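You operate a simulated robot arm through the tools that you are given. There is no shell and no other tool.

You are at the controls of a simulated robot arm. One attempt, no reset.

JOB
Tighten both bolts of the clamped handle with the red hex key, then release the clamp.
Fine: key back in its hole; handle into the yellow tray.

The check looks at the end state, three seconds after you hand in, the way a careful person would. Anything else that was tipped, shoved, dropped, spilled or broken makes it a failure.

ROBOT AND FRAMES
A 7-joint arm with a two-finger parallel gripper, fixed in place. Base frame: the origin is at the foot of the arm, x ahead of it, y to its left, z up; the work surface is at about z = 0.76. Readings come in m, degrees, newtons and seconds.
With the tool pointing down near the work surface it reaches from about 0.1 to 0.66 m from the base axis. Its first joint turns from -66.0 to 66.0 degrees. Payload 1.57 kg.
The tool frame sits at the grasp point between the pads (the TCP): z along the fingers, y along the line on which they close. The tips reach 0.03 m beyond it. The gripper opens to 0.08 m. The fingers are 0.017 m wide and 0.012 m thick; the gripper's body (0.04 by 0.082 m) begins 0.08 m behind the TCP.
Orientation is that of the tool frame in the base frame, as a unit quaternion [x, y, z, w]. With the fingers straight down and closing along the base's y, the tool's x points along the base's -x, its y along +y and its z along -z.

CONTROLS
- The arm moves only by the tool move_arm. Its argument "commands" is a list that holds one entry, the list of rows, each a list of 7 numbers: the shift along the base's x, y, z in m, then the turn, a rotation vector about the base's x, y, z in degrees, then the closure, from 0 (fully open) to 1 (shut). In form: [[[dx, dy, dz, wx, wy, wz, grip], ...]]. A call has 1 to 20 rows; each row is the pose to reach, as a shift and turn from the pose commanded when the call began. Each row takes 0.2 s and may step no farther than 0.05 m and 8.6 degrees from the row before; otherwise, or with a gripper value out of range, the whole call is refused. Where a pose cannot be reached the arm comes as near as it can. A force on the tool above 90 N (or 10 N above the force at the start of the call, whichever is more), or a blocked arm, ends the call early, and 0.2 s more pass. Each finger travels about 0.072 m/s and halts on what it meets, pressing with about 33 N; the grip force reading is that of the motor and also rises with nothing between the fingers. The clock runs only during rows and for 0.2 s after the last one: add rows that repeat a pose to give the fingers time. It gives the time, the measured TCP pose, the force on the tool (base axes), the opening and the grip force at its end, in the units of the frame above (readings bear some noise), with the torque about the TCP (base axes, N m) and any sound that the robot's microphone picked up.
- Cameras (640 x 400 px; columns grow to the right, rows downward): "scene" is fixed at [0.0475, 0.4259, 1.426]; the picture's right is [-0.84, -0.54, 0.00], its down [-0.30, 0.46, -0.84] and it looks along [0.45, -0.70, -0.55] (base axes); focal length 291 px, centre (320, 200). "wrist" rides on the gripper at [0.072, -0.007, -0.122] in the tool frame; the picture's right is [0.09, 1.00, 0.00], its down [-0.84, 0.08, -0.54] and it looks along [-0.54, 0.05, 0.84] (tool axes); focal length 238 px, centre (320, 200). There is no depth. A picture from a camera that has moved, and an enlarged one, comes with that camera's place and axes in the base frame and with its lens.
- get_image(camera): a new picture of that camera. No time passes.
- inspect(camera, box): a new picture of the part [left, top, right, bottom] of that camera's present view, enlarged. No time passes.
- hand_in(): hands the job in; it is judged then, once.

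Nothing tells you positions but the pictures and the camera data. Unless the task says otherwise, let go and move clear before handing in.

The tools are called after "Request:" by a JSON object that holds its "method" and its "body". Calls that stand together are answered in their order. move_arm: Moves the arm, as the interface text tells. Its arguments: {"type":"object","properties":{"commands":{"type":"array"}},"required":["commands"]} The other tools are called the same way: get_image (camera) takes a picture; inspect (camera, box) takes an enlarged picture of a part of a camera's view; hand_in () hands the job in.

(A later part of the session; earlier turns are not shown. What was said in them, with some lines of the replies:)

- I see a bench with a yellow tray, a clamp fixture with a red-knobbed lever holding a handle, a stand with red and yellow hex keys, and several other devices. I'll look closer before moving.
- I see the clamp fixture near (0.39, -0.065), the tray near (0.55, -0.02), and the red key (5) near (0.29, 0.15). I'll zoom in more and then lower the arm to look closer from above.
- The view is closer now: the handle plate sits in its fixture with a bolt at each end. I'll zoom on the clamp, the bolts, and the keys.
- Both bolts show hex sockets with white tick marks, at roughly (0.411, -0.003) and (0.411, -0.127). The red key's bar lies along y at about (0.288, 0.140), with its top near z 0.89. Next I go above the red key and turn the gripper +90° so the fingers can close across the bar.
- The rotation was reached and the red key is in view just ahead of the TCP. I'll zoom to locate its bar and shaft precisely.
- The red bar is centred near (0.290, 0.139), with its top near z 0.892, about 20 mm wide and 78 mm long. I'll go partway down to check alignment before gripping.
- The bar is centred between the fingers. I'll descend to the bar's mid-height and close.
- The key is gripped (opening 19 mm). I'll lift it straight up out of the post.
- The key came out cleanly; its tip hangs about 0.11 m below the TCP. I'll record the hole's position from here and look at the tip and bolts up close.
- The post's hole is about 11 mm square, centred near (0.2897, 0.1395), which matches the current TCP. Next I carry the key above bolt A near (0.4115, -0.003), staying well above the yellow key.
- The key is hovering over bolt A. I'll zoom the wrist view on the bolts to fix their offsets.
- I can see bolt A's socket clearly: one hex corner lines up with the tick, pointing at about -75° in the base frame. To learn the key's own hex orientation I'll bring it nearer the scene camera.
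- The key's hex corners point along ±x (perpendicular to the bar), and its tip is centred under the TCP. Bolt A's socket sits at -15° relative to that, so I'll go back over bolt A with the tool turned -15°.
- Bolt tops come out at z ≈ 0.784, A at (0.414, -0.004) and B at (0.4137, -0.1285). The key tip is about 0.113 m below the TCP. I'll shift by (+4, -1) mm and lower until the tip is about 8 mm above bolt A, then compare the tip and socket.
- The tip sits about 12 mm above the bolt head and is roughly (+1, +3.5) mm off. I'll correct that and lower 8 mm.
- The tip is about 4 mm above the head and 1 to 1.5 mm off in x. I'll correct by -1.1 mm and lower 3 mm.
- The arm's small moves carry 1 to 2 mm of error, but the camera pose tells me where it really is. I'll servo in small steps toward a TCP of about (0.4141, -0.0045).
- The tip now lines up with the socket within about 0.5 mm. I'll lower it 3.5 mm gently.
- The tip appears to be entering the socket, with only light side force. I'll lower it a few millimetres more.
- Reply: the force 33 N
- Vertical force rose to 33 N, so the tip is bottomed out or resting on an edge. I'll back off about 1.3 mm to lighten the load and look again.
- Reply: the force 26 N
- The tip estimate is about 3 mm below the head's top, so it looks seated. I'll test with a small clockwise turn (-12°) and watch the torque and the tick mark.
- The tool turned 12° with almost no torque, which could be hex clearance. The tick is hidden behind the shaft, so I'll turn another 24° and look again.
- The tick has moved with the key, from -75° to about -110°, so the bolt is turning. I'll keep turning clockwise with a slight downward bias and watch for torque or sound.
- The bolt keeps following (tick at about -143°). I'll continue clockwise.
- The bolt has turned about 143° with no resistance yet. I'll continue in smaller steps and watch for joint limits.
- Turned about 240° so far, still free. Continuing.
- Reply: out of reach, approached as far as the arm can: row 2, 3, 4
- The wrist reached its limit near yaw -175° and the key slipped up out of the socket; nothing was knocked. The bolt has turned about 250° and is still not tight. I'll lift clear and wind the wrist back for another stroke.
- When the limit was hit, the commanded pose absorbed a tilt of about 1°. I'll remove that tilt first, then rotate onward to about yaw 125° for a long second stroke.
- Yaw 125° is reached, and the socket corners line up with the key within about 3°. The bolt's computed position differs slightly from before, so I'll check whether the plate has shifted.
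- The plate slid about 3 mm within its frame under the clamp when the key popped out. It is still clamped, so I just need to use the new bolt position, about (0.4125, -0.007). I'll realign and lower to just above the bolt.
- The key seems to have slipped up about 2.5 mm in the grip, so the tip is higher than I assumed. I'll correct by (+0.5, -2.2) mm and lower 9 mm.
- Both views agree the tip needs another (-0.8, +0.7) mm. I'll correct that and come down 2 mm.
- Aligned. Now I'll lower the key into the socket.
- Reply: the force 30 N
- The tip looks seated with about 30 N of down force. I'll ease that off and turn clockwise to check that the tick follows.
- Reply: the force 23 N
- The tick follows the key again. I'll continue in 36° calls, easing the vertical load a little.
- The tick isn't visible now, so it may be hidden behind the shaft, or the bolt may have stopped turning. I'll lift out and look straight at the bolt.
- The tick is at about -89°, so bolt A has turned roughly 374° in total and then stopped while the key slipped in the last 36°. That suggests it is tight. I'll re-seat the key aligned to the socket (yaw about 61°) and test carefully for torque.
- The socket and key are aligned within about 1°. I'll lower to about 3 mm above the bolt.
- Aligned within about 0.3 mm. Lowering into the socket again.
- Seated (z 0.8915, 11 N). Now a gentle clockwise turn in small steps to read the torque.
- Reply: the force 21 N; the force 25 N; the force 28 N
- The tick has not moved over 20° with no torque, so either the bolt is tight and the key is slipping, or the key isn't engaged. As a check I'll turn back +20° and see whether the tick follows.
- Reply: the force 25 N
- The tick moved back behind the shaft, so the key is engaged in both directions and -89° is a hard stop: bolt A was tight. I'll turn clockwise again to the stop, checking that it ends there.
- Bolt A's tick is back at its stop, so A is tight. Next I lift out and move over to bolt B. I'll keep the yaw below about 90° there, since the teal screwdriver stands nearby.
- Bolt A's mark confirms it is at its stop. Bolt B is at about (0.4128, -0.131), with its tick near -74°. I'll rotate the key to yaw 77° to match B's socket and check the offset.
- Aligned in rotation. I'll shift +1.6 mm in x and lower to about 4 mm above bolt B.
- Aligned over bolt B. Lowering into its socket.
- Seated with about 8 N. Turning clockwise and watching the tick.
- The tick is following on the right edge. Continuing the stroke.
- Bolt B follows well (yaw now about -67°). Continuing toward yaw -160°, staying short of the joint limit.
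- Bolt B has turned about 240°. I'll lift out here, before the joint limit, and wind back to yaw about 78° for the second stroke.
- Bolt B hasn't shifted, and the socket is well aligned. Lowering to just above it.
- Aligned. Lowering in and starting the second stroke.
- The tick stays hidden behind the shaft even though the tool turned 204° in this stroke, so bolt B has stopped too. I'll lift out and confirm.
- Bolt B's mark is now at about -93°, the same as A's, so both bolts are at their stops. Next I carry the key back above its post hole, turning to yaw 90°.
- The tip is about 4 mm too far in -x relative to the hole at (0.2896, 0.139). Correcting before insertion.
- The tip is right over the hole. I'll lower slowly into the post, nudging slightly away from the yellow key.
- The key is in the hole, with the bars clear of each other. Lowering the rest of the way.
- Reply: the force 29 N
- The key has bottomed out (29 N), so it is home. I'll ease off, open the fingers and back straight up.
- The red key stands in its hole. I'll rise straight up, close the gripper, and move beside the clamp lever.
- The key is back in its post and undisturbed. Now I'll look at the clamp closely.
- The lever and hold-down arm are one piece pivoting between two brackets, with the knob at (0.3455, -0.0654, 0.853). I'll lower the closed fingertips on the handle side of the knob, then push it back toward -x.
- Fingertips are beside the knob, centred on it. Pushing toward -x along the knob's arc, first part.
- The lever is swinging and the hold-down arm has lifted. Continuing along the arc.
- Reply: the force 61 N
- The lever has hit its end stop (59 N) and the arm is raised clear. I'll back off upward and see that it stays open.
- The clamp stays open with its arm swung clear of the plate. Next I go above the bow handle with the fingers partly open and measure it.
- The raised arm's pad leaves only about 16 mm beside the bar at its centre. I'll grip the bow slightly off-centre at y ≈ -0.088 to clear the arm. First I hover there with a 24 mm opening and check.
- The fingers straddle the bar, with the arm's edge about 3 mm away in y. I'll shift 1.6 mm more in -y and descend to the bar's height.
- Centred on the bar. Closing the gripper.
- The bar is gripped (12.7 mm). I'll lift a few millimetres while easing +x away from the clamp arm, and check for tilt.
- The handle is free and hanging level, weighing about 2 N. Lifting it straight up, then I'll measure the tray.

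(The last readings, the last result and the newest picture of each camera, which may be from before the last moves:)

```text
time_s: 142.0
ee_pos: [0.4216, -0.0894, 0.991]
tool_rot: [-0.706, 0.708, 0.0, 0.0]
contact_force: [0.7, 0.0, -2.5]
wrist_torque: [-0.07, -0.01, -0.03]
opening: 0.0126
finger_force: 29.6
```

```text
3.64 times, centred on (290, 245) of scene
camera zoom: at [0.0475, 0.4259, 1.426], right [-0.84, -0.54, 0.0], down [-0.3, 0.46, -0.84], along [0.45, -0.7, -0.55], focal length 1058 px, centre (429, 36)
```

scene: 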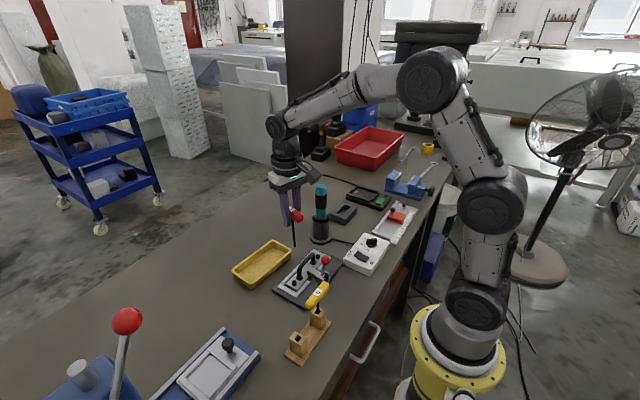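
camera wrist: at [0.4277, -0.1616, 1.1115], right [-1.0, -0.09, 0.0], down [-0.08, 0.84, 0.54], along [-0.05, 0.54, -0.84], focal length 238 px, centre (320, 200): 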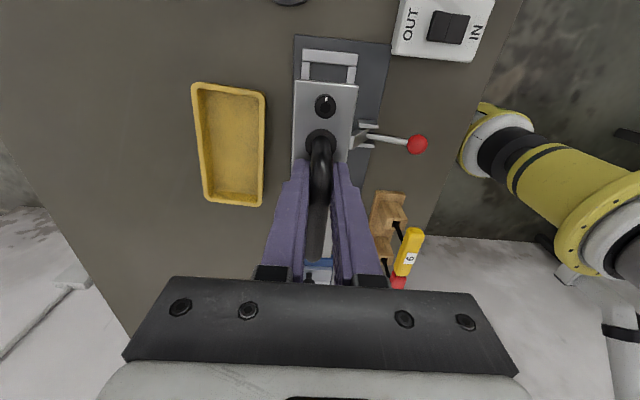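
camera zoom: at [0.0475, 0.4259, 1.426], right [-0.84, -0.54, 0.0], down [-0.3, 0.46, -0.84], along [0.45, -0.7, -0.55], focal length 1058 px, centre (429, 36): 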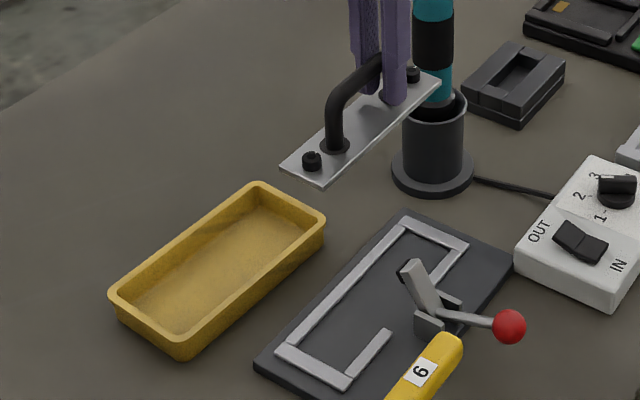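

The handle is clear of the fixture and level. Zooming in on the tray for its position and angle.

Request:
{"method": "inspect", "body": {"camera": "wrist", "box": [180, 70, 280, 215]}}

Request:
{"method": "inspect", "body": {"camera": "scene", "box": [225, 230, 300, 295]}}

Request:
{"method": "inspect", "body": {"camera": "wrist", "box": [270, 60, 380, 170]}}

```text
2.76 times, centred on (230, 142) of wrist
camera zoom: at [0.4277, -0.1616, 1.1115], right [-1.0, -0.09, 0.0], down [-0.08, 0.84, 0.54], along [-0.05, 0.54, -0.84], focal length 658 px, centre (568, 359)
```

zoom: 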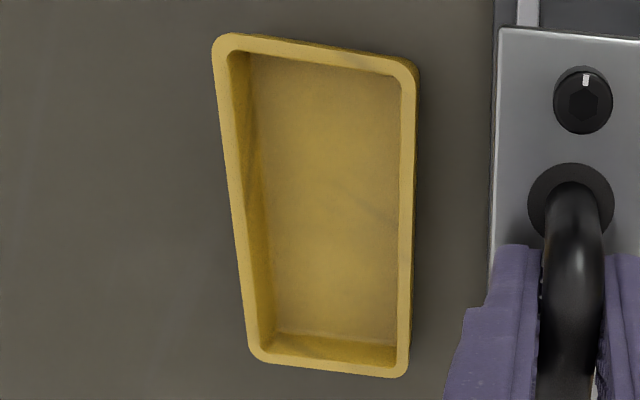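

```text
6.15 times, centred on (262, 262) of scene
camera zoom: at [0.0475, 0.4259, 1.426], right [-0.84, -0.54, 0.0], down [-0.3, 0.46, -0.84], along [0.45, -0.7, -0.55], focal length 1791 px, centre (674, -185)
```

zoom: 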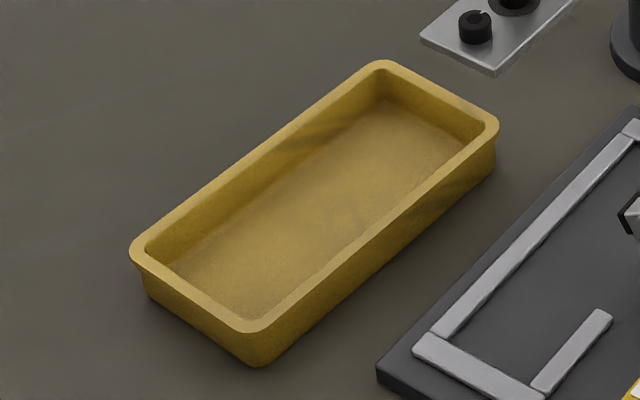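

```text
3.64 times, centred on (325, 115) of wrist
camera zoom: at [0.4277, -0.1616, 1.1115], right [-1.0, -0.09, 0.0], down [-0.08, 0.84, 0.54], along [-0.05, 0.54, -0.84], focal length 867 px, centre (302, 509)
```

zoom: 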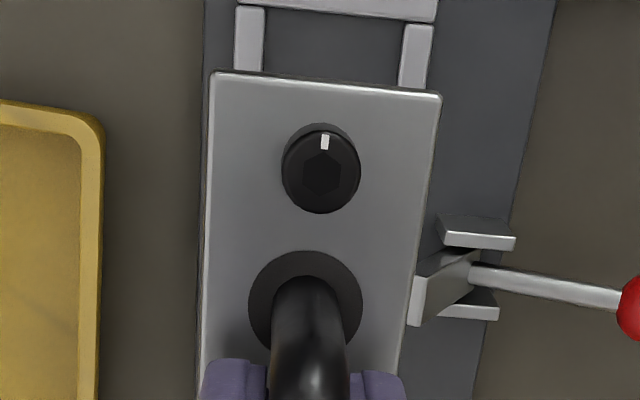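

The tray is centred near (0.543, -0.021), with its rim at about z 0.786 and its long axis turned about 4° from y. I'll carry the handle there, turn it -3.6° to match, and hover above the rim.

Request:
{"method": "move_arm", "body": {"commands": [[[0.03, 0.012, 0, 0, 0, 0, 1], [0.06, 0.024, 0, 0, 0, -1.2, 1], [0.09, 0.036, 0, 0, 0, -2.4, 1], [0.1203, 0.0473, 0, 0, 0, -3.6, 1], [0.1203, 0.0473, -0.04, 0, 0, -3.6, 1], [0.1203, 0.0473, -0.08, 0, 0, -3.6, 1], [0.1203, 0.0473, -0.12, 0, 0, -3.6, 1], [0.1203, 0.0473, -0.12, 0, 0, -3.6, 1]]]}}

Request:
{"method": "get_image", "body": {"camera": "wrist"}}

Request:
{"method": "inspect", "body": {"camera": "scene", "box": [220, 210, 320, 300]}}

```text
time_s: 143.8
ee_pos: [0.538, -0.0407, 0.8667]
tool_rot: [-0.684, 0.73, 0.0, 0.001]
contact_force: [-0.5, -0.1, -2.6]
wrist_torque: [-0.06, -0.02, 0.02]
opening: 0.0126
finger_force: 29.3
```

```text
taken
camera wrist: at [0.5389, -0.1141, 0.9885], right [-1.0, -0.03, 0.0], down [-0.02, 0.84, 0.54], along [-0.01, 0.54, -0.84], focal length 238 px, centre (320, 200)
```

wrist: 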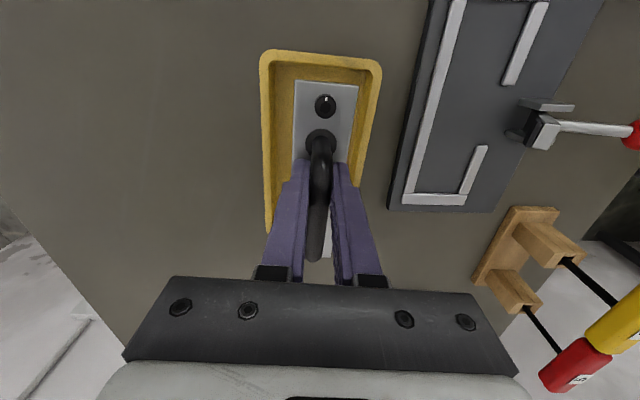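

```text
4.44 times, centred on (270, 255) of scene
camera zoom: at [0.0475, 0.4259, 1.426], right [-0.84, -0.54, 0.0], down [-0.3, 0.46, -0.84], along [0.45, -0.7, -0.55], focal length 1293 px, centre (542, -44)
```

zoom: 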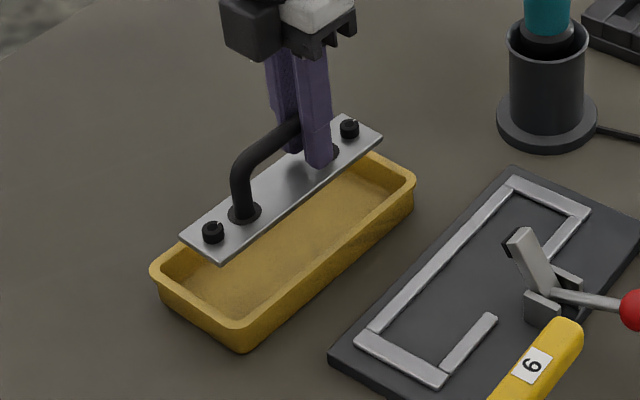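

The handle is over the tray with about 6 mm to spare at each end. Lowering it in with a +3 mm x correction.

Request:
{"method": "move_arm", "body": {"commands": [[[0.003, 0, -0.01, 0, 0, 0, 1], [0.003, 0, -0.022, 0, 0, 0, 1], [0.003, 0, -0.034, 0, 0, 0, 1], [0.003, 0, -0.044, 0, 0, 0, 1], [0.003, 0, -0.044, 0, 0, 0, 1]]]}}

Request:
{"method": "get_image", "body": {"camera": "wrist"}}

Request:
{"method": "inspect", "body": {"camera": "scene", "box": [220, 210, 320, 300]}}

```text
time_s: 145.0
ee_pos: [0.542, -0.0423, 0.8237]
tool_rot: [-0.684, 0.729, -0.001, 0.001]
contact_force: [0.5, 0.6, -2.6]
wrist_torque: [-0.11, 0.04, 0.01]
opening: 0.0124
finger_force: 29.4
```

```text
taken
camera wrist: at [0.5431, -0.1143, 0.9448], right [-1.0, -0.03, 0.0], down [-0.02, 0.84, 0.54], along [-0.01, 0.54, -0.84], focal length 238 px, centre (320, 200)
```

wrist: 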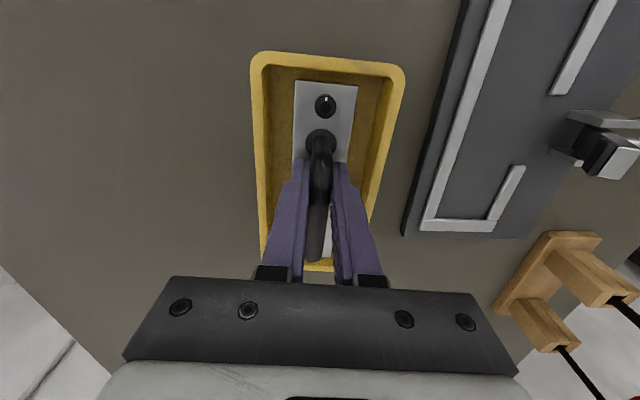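

```text
4.44 times, centred on (270, 255) of scene
camera zoom: at [0.0475, 0.4259, 1.426], right [-0.84, -0.54, 0.0], down [-0.3, 0.46, -0.84], along [0.45, -0.7, -0.55], focal length 1293 px, centre (542, -44)
```

zoom: 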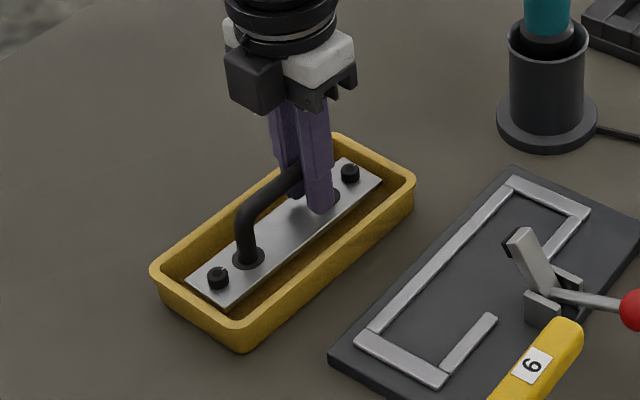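

The handle is inside the tray walls. I'll lower it gently until it touches the floor.

Request:
{"method": "move_arm", "body": {"commands": [[[0, 0, -0.003, 0, 0, 0, 1], [0, 0, -0.006, 0, 0, 0, 1], [0, 0, -0.008, 0, 0, 0, 1], [0, 0, -0.008, 0, 0, 0, 1]]]}}

Request:
{"method": "inspect", "body": {"camera": "scene", "box": [225, 230, 300, 295]}}

```text
time_s: 146.0
ee_pos: [0.542, -0.0425, 0.8158]
tool_rot: [-0.684, 0.73, 0.0, 0.0]
contact_force: [-0.5, -0.1, -2.7]
wrist_torque: [-0.03, 0.0, 0.01]
opening: 0.0126
finger_force: 29.4
```

```text
6.15 times, centred on (262, 262) of scene
camera zoom: at [0.0475, 0.4259, 1.426], right [-0.84, -0.54, 0.0], down [-0.3, 0.46, -0.84], along [0.45, -0.7, -0.55], focal length 1791 px, centre (674, -185)
```

zoom: 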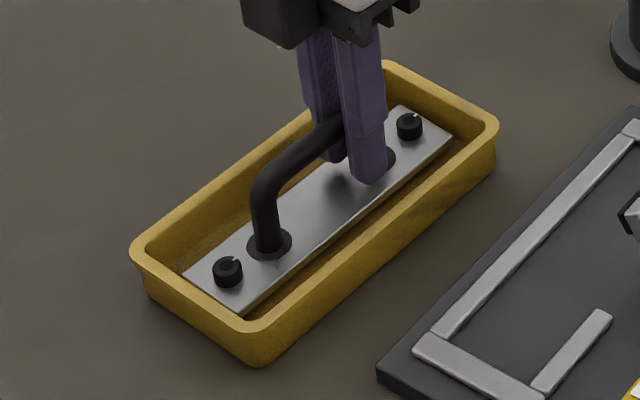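

Request:
{"method": "move_arm", "body": {"commands": [[[0, 0, -0.002, 0, 0, 0, 1], [0, 0, -0.004, 0, 0, 0, 1], [0, 0, -0.004, 0, 0, 0, 1]]]}}

Request:
{"method": "inspect", "body": {"camera": "scene", "box": [225, 230, 300, 295]}}

Request:
{"method": "inspect", "body": {"camera": "wrist", "box": [240, 40, 410, 280]}}

```text
time_s: 146.8
ee_pos: [0.5415, -0.0414, 0.8114]
tool_rot: [-0.684, 0.729, -0.001, 0.001]
contact_force: [1.0, -0.6, -2.8]
wrist_torque: [-0.05, 0.01, 0.05]
opening: 0.0123
finger_force: 29.4
```

```text
6.15 times, centred on (262, 262) of scene
camera zoom: at [0.0475, 0.4259, 1.426], right [-0.84, -0.54, 0.0], down [-0.3, 0.46, -0.84], along [0.45, -0.7, -0.55], focal length 1791 px, centre (674, -185)
```

zoom: 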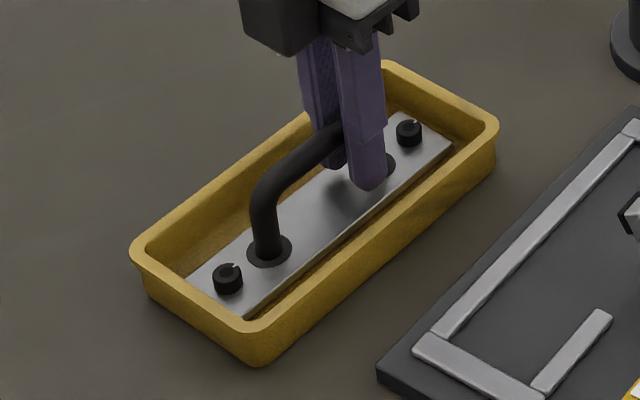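

```text
1.67 times, centred on (325, 160) of wrist
camera zoom: at [0.5436, -0.1142, 0.9331], right [-1.0, -0.03, 0.0], down [-0.02, 0.84, 0.54], along [-0.01, 0.54, -0.84], focal length 397 px, centre (312, 267)
```

zoom: 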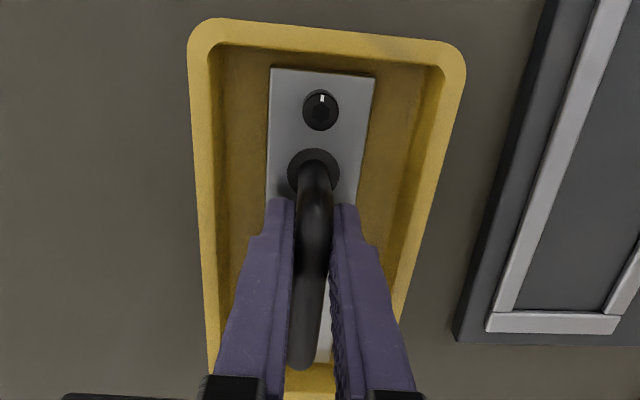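

Request:
{"method": "move_arm", "body": {"commands": [[[0, 0, -0.0015, 0, 0, 0, 1], [0, 0, -0.003, 0, 0, 0, 1], [0, 0, -0.003, 0, 0, 0, 1]]]}}

Request:
{"method": "inspect", "body": {"camera": "wrist", "box": [240, 40, 410, 280]}}

```text
time_s: 147.6
ee_pos: [0.5427, -0.0398, 0.8094]
tool_rot: [-0.684, 0.729, -0.001, 0.001]
contact_force: [-1.6, 1.1, 4.9]
wrist_torque: [0.32, 0.07, 0.06]
opening: 0.0124
finger_force: 29.4
```

```text
1.67 times, centred on (325, 160) of wrist
camera zoom: at [0.544, -0.1143, 0.931], right [-1.0, -0.03, 0.0], down [-0.02, 0.84, 0.54], along [-0.01, 0.54, -0.84], focal length 397 px, centre (312, 267)
```

zoom: 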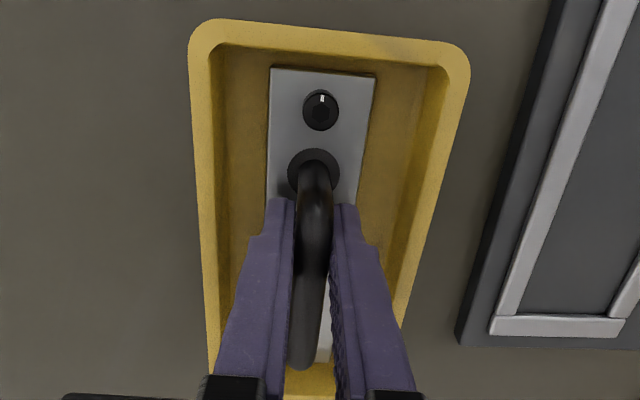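

It is touching the tray floor. I'll open the fingers partway (staying clear of the tray walls) and lift straight up.

Request:
{"method": "move_arm", "body": {"commands": [[[0, 0, 0, 0, 0, 0, 0.9], [0, 0, 0, 0, 0, 0, 0.75], [0, 0, 0, 0, 0, 0, 0.65], [0, 0, 0, 0, 0, 0, 0.65], [0, 0, 0, 0, 0, 0, 0.65]]]}}

Request:
{"method": "inspect", "body": {"camera": "scene", "box": [225, 230, 300, 295]}}

Request:
{"method": "inspect", "body": {"camera": "wrist", "box": [240, 40, 410, 280]}}

```text
time_s: 148.8
ee_pos: [0.5431, -0.0421, 0.808]
tool_rot: [-0.684, 0.729, -0.001, 0.001]
contact_force: [-0.4, 0.0, 0.2]
wrist_torque: [0.02, -0.01, 0.03]
opening: 0.0278
finger_force: 0.0
```

```text
6.15 times, centred on (262, 262) of scene
camera zoom: at [0.0475, 0.4259, 1.426], right [-0.84, -0.54, 0.0], down [-0.3, 0.46, -0.84], along [0.45, -0.7, -0.55], focal length 1791 px, centre (674, -185)
```

zoom: 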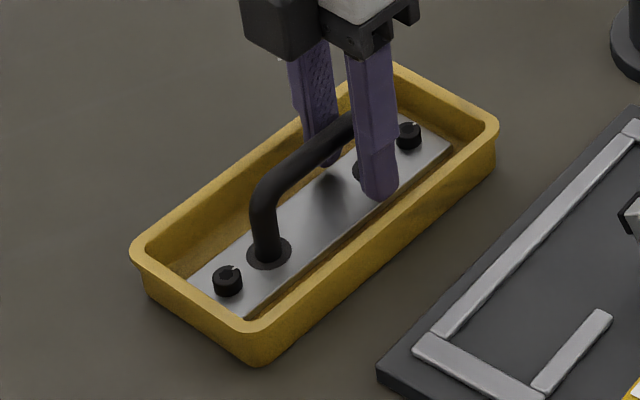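

```text
1.67 times, centred on (325, 160) of wrist
camera zoom: at [0.5437, -0.1144, 0.9301], right [-1.0, -0.03, 0.0], down [-0.02, 0.84, 0.54], along [-0.01, 0.54, -0.84], focal length 397 px, centre (312, 267)
```

zoom: 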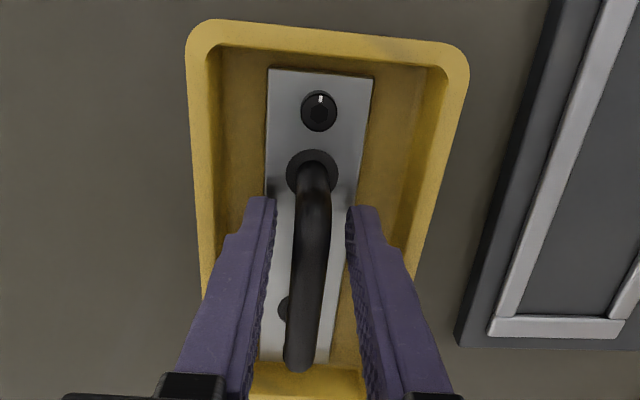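

The handle rests flat in the tray and the fingers are free of it. Lifting straight up and moving clear.

Request:
{"method": "move_arm", "body": {"commands": [[[0, 0, 0.01, 0, 0, 0, 0.65], [0, 0, 0.03, 0, 0, 0, 0.65], [0, 0, 0.06, 0, 0, 0, 0.65], [0, 0, 0.1, 0, 0, 0, 0.65], [0, 0, 0.145, 0, 0, 0, 0.65], [-0.03, 0, 0.18, 0, 0, 0, 0.65], [-0.07, 0, 0.2, 0, 0, 0, 0.65], [-0.1, 0, 0.23, 0, 0, 0, 0.65], [-0.1, 0, 0.23, 0, 0, 0, 0.65]]]}}

Request:
{"method": "get_image", "body": {"camera": "wrist"}}

Request:
{"method": "get_image", "body": {"camera": "scene"}}

Request:
{"method": "inspect", "body": {"camera": "scene", "box": [220, 225, 350, 370]}}

```text
time_s: 150.8
ee_pos: [0.4421, -0.0434, 1.0376]
tool_rot: [-0.684, 0.729, 0.0, 0.0]
contact_force: [0.2, 0.0, 0.9]
wrist_torque: [-0.04, -0.01, -0.03]
opening: 0.0281
finger_force: 0.0
```

```text
taken
camera wrist: at [0.444, -0.1164, 1.1595], right [-1.0, -0.03, 0.0], down [-0.02, 0.84, 0.54], along [-0.01, 0.54, -0.84], focal length 238 px, centre (320, 200)
```

wrist: 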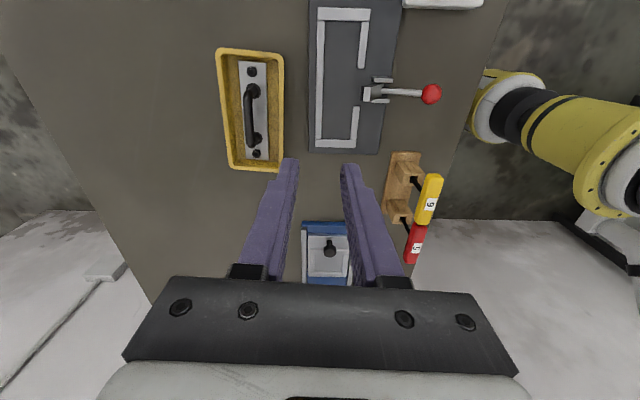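

```text
taken
```

scene: 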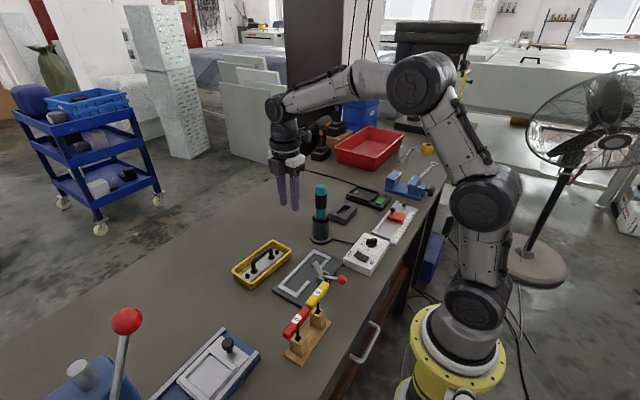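

```text
2.76 times, centred on (285, 298) of scene
camera zoom: at [0.0474, 0.4259, 1.426], right [-0.84, -0.54, 0.0], down [-0.3, 0.46, -0.84], along [0.45, -0.7, -0.55], focal length 803 px, centre (417, -69)
```

zoom: 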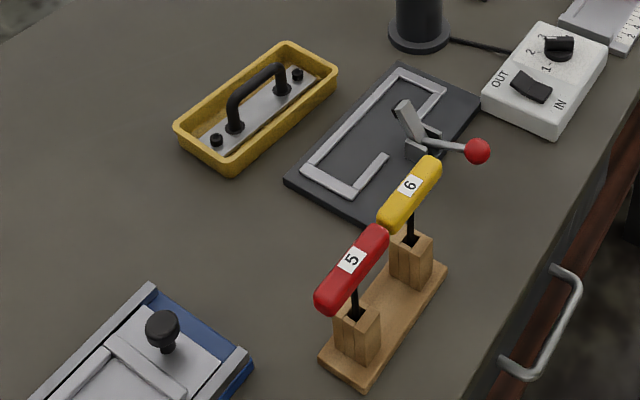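

The handle is in the tray, the key is in its post, the clamp is open, and nothing else has moved. One last close check of the bolts and the key before handing in.

Request:
{"method": "inspect", "body": {"camera": "wrist", "box": [210, 40, 300, 180]}}

Request:
{"method": "inspect", "body": {"camera": "scene", "box": [228, 235, 298, 295]}}

Request:
{"method": "inspect", "body": {"camera": "scene", "box": [270, 275, 350, 370]}}

```text
2.86 times, centred on (255, 110) of wrist
camera zoom: at [0.444, -0.1164, 1.1595], right [-1.0, -0.03, 0.0], down [-0.02, 0.84, 0.54], along [-0.01, 0.54, -0.84], focal length 681 px, centre (506, 457)
```

zoom: 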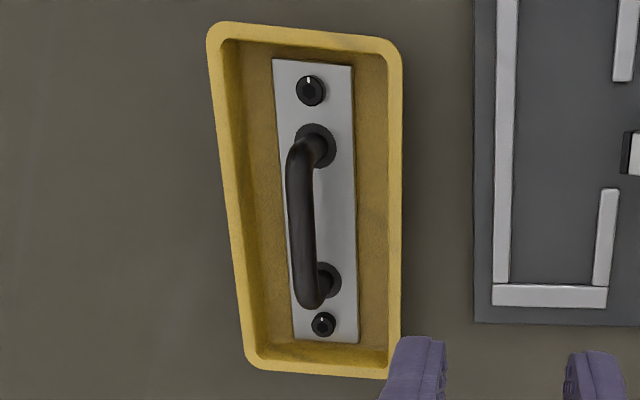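

```text
6.67 times, centred on (263, 265) of scene
camera zoom: at [0.0474, 0.4259, 1.426], right [-0.84, -0.54, 0.0], down [-0.3, 0.46, -0.84], along [0.45, -0.7, -0.55], focal length 1940 px, centre (700, -233)
```

zoom: 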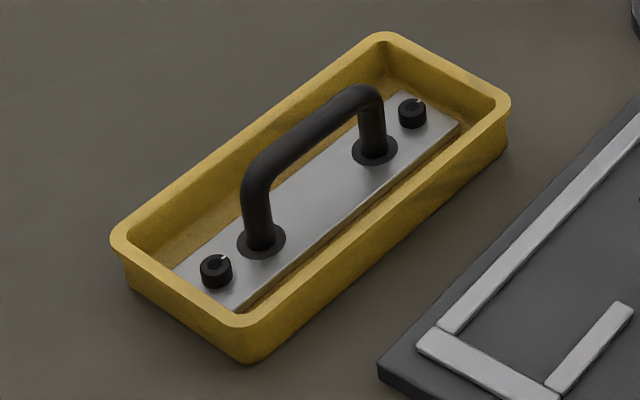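

```text
4.21 times, centred on (310, 322) of scene
camera zoom: at [0.0474, 0.4259, 1.426], right [-0.84, -0.54, 0.0], down [-0.3, 0.46, -0.84], along [0.45, -0.7, -0.55], focal length 1225 px, centre (362, -316)
```

zoom: 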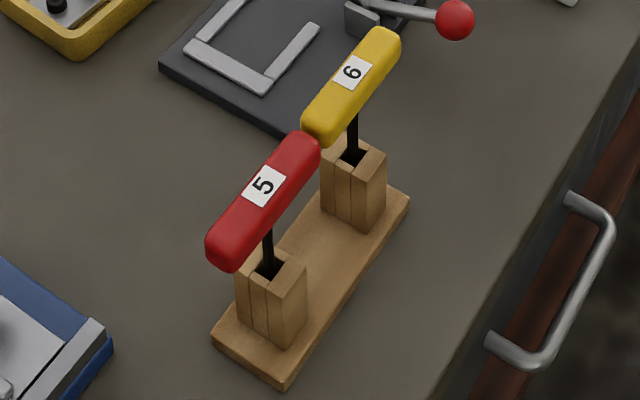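

Both bolt marks point the same way at their stops, the red key stands upright in its hole as before, the clamp is open, and the handle lies flat in the yellow tray. The gripper is empty and clear, so I'm handing in.

Request:
{"method": "hand_in", "body": {}}

```text
The job is handed in.
```

I tightened both bolts with the red key, released the clamp, put the key back in its hole and laid the handle flat in the yellow tray. I then handed the job in; no verdict has come back.

- **Bolts:** each turned clockwise a little over one full turn and then stopped moving while the key slipped. I judged them tight from that stop. The wrist sensor never showed a clear rise in torque, so I have no reading to back it up.
- **First bolt:** at the wrist's turning limit the key popped out of the socket, and the handle plate slid about 3 mm inside its frame, still clamped. I re-seated the key and finished from there.
- **Clamp:** the lever stayed open when I let go.
- **Everything else:** in the final pictures nothing else on the bench looked tipped, shoved or dropped. The gripper was empty and clear.
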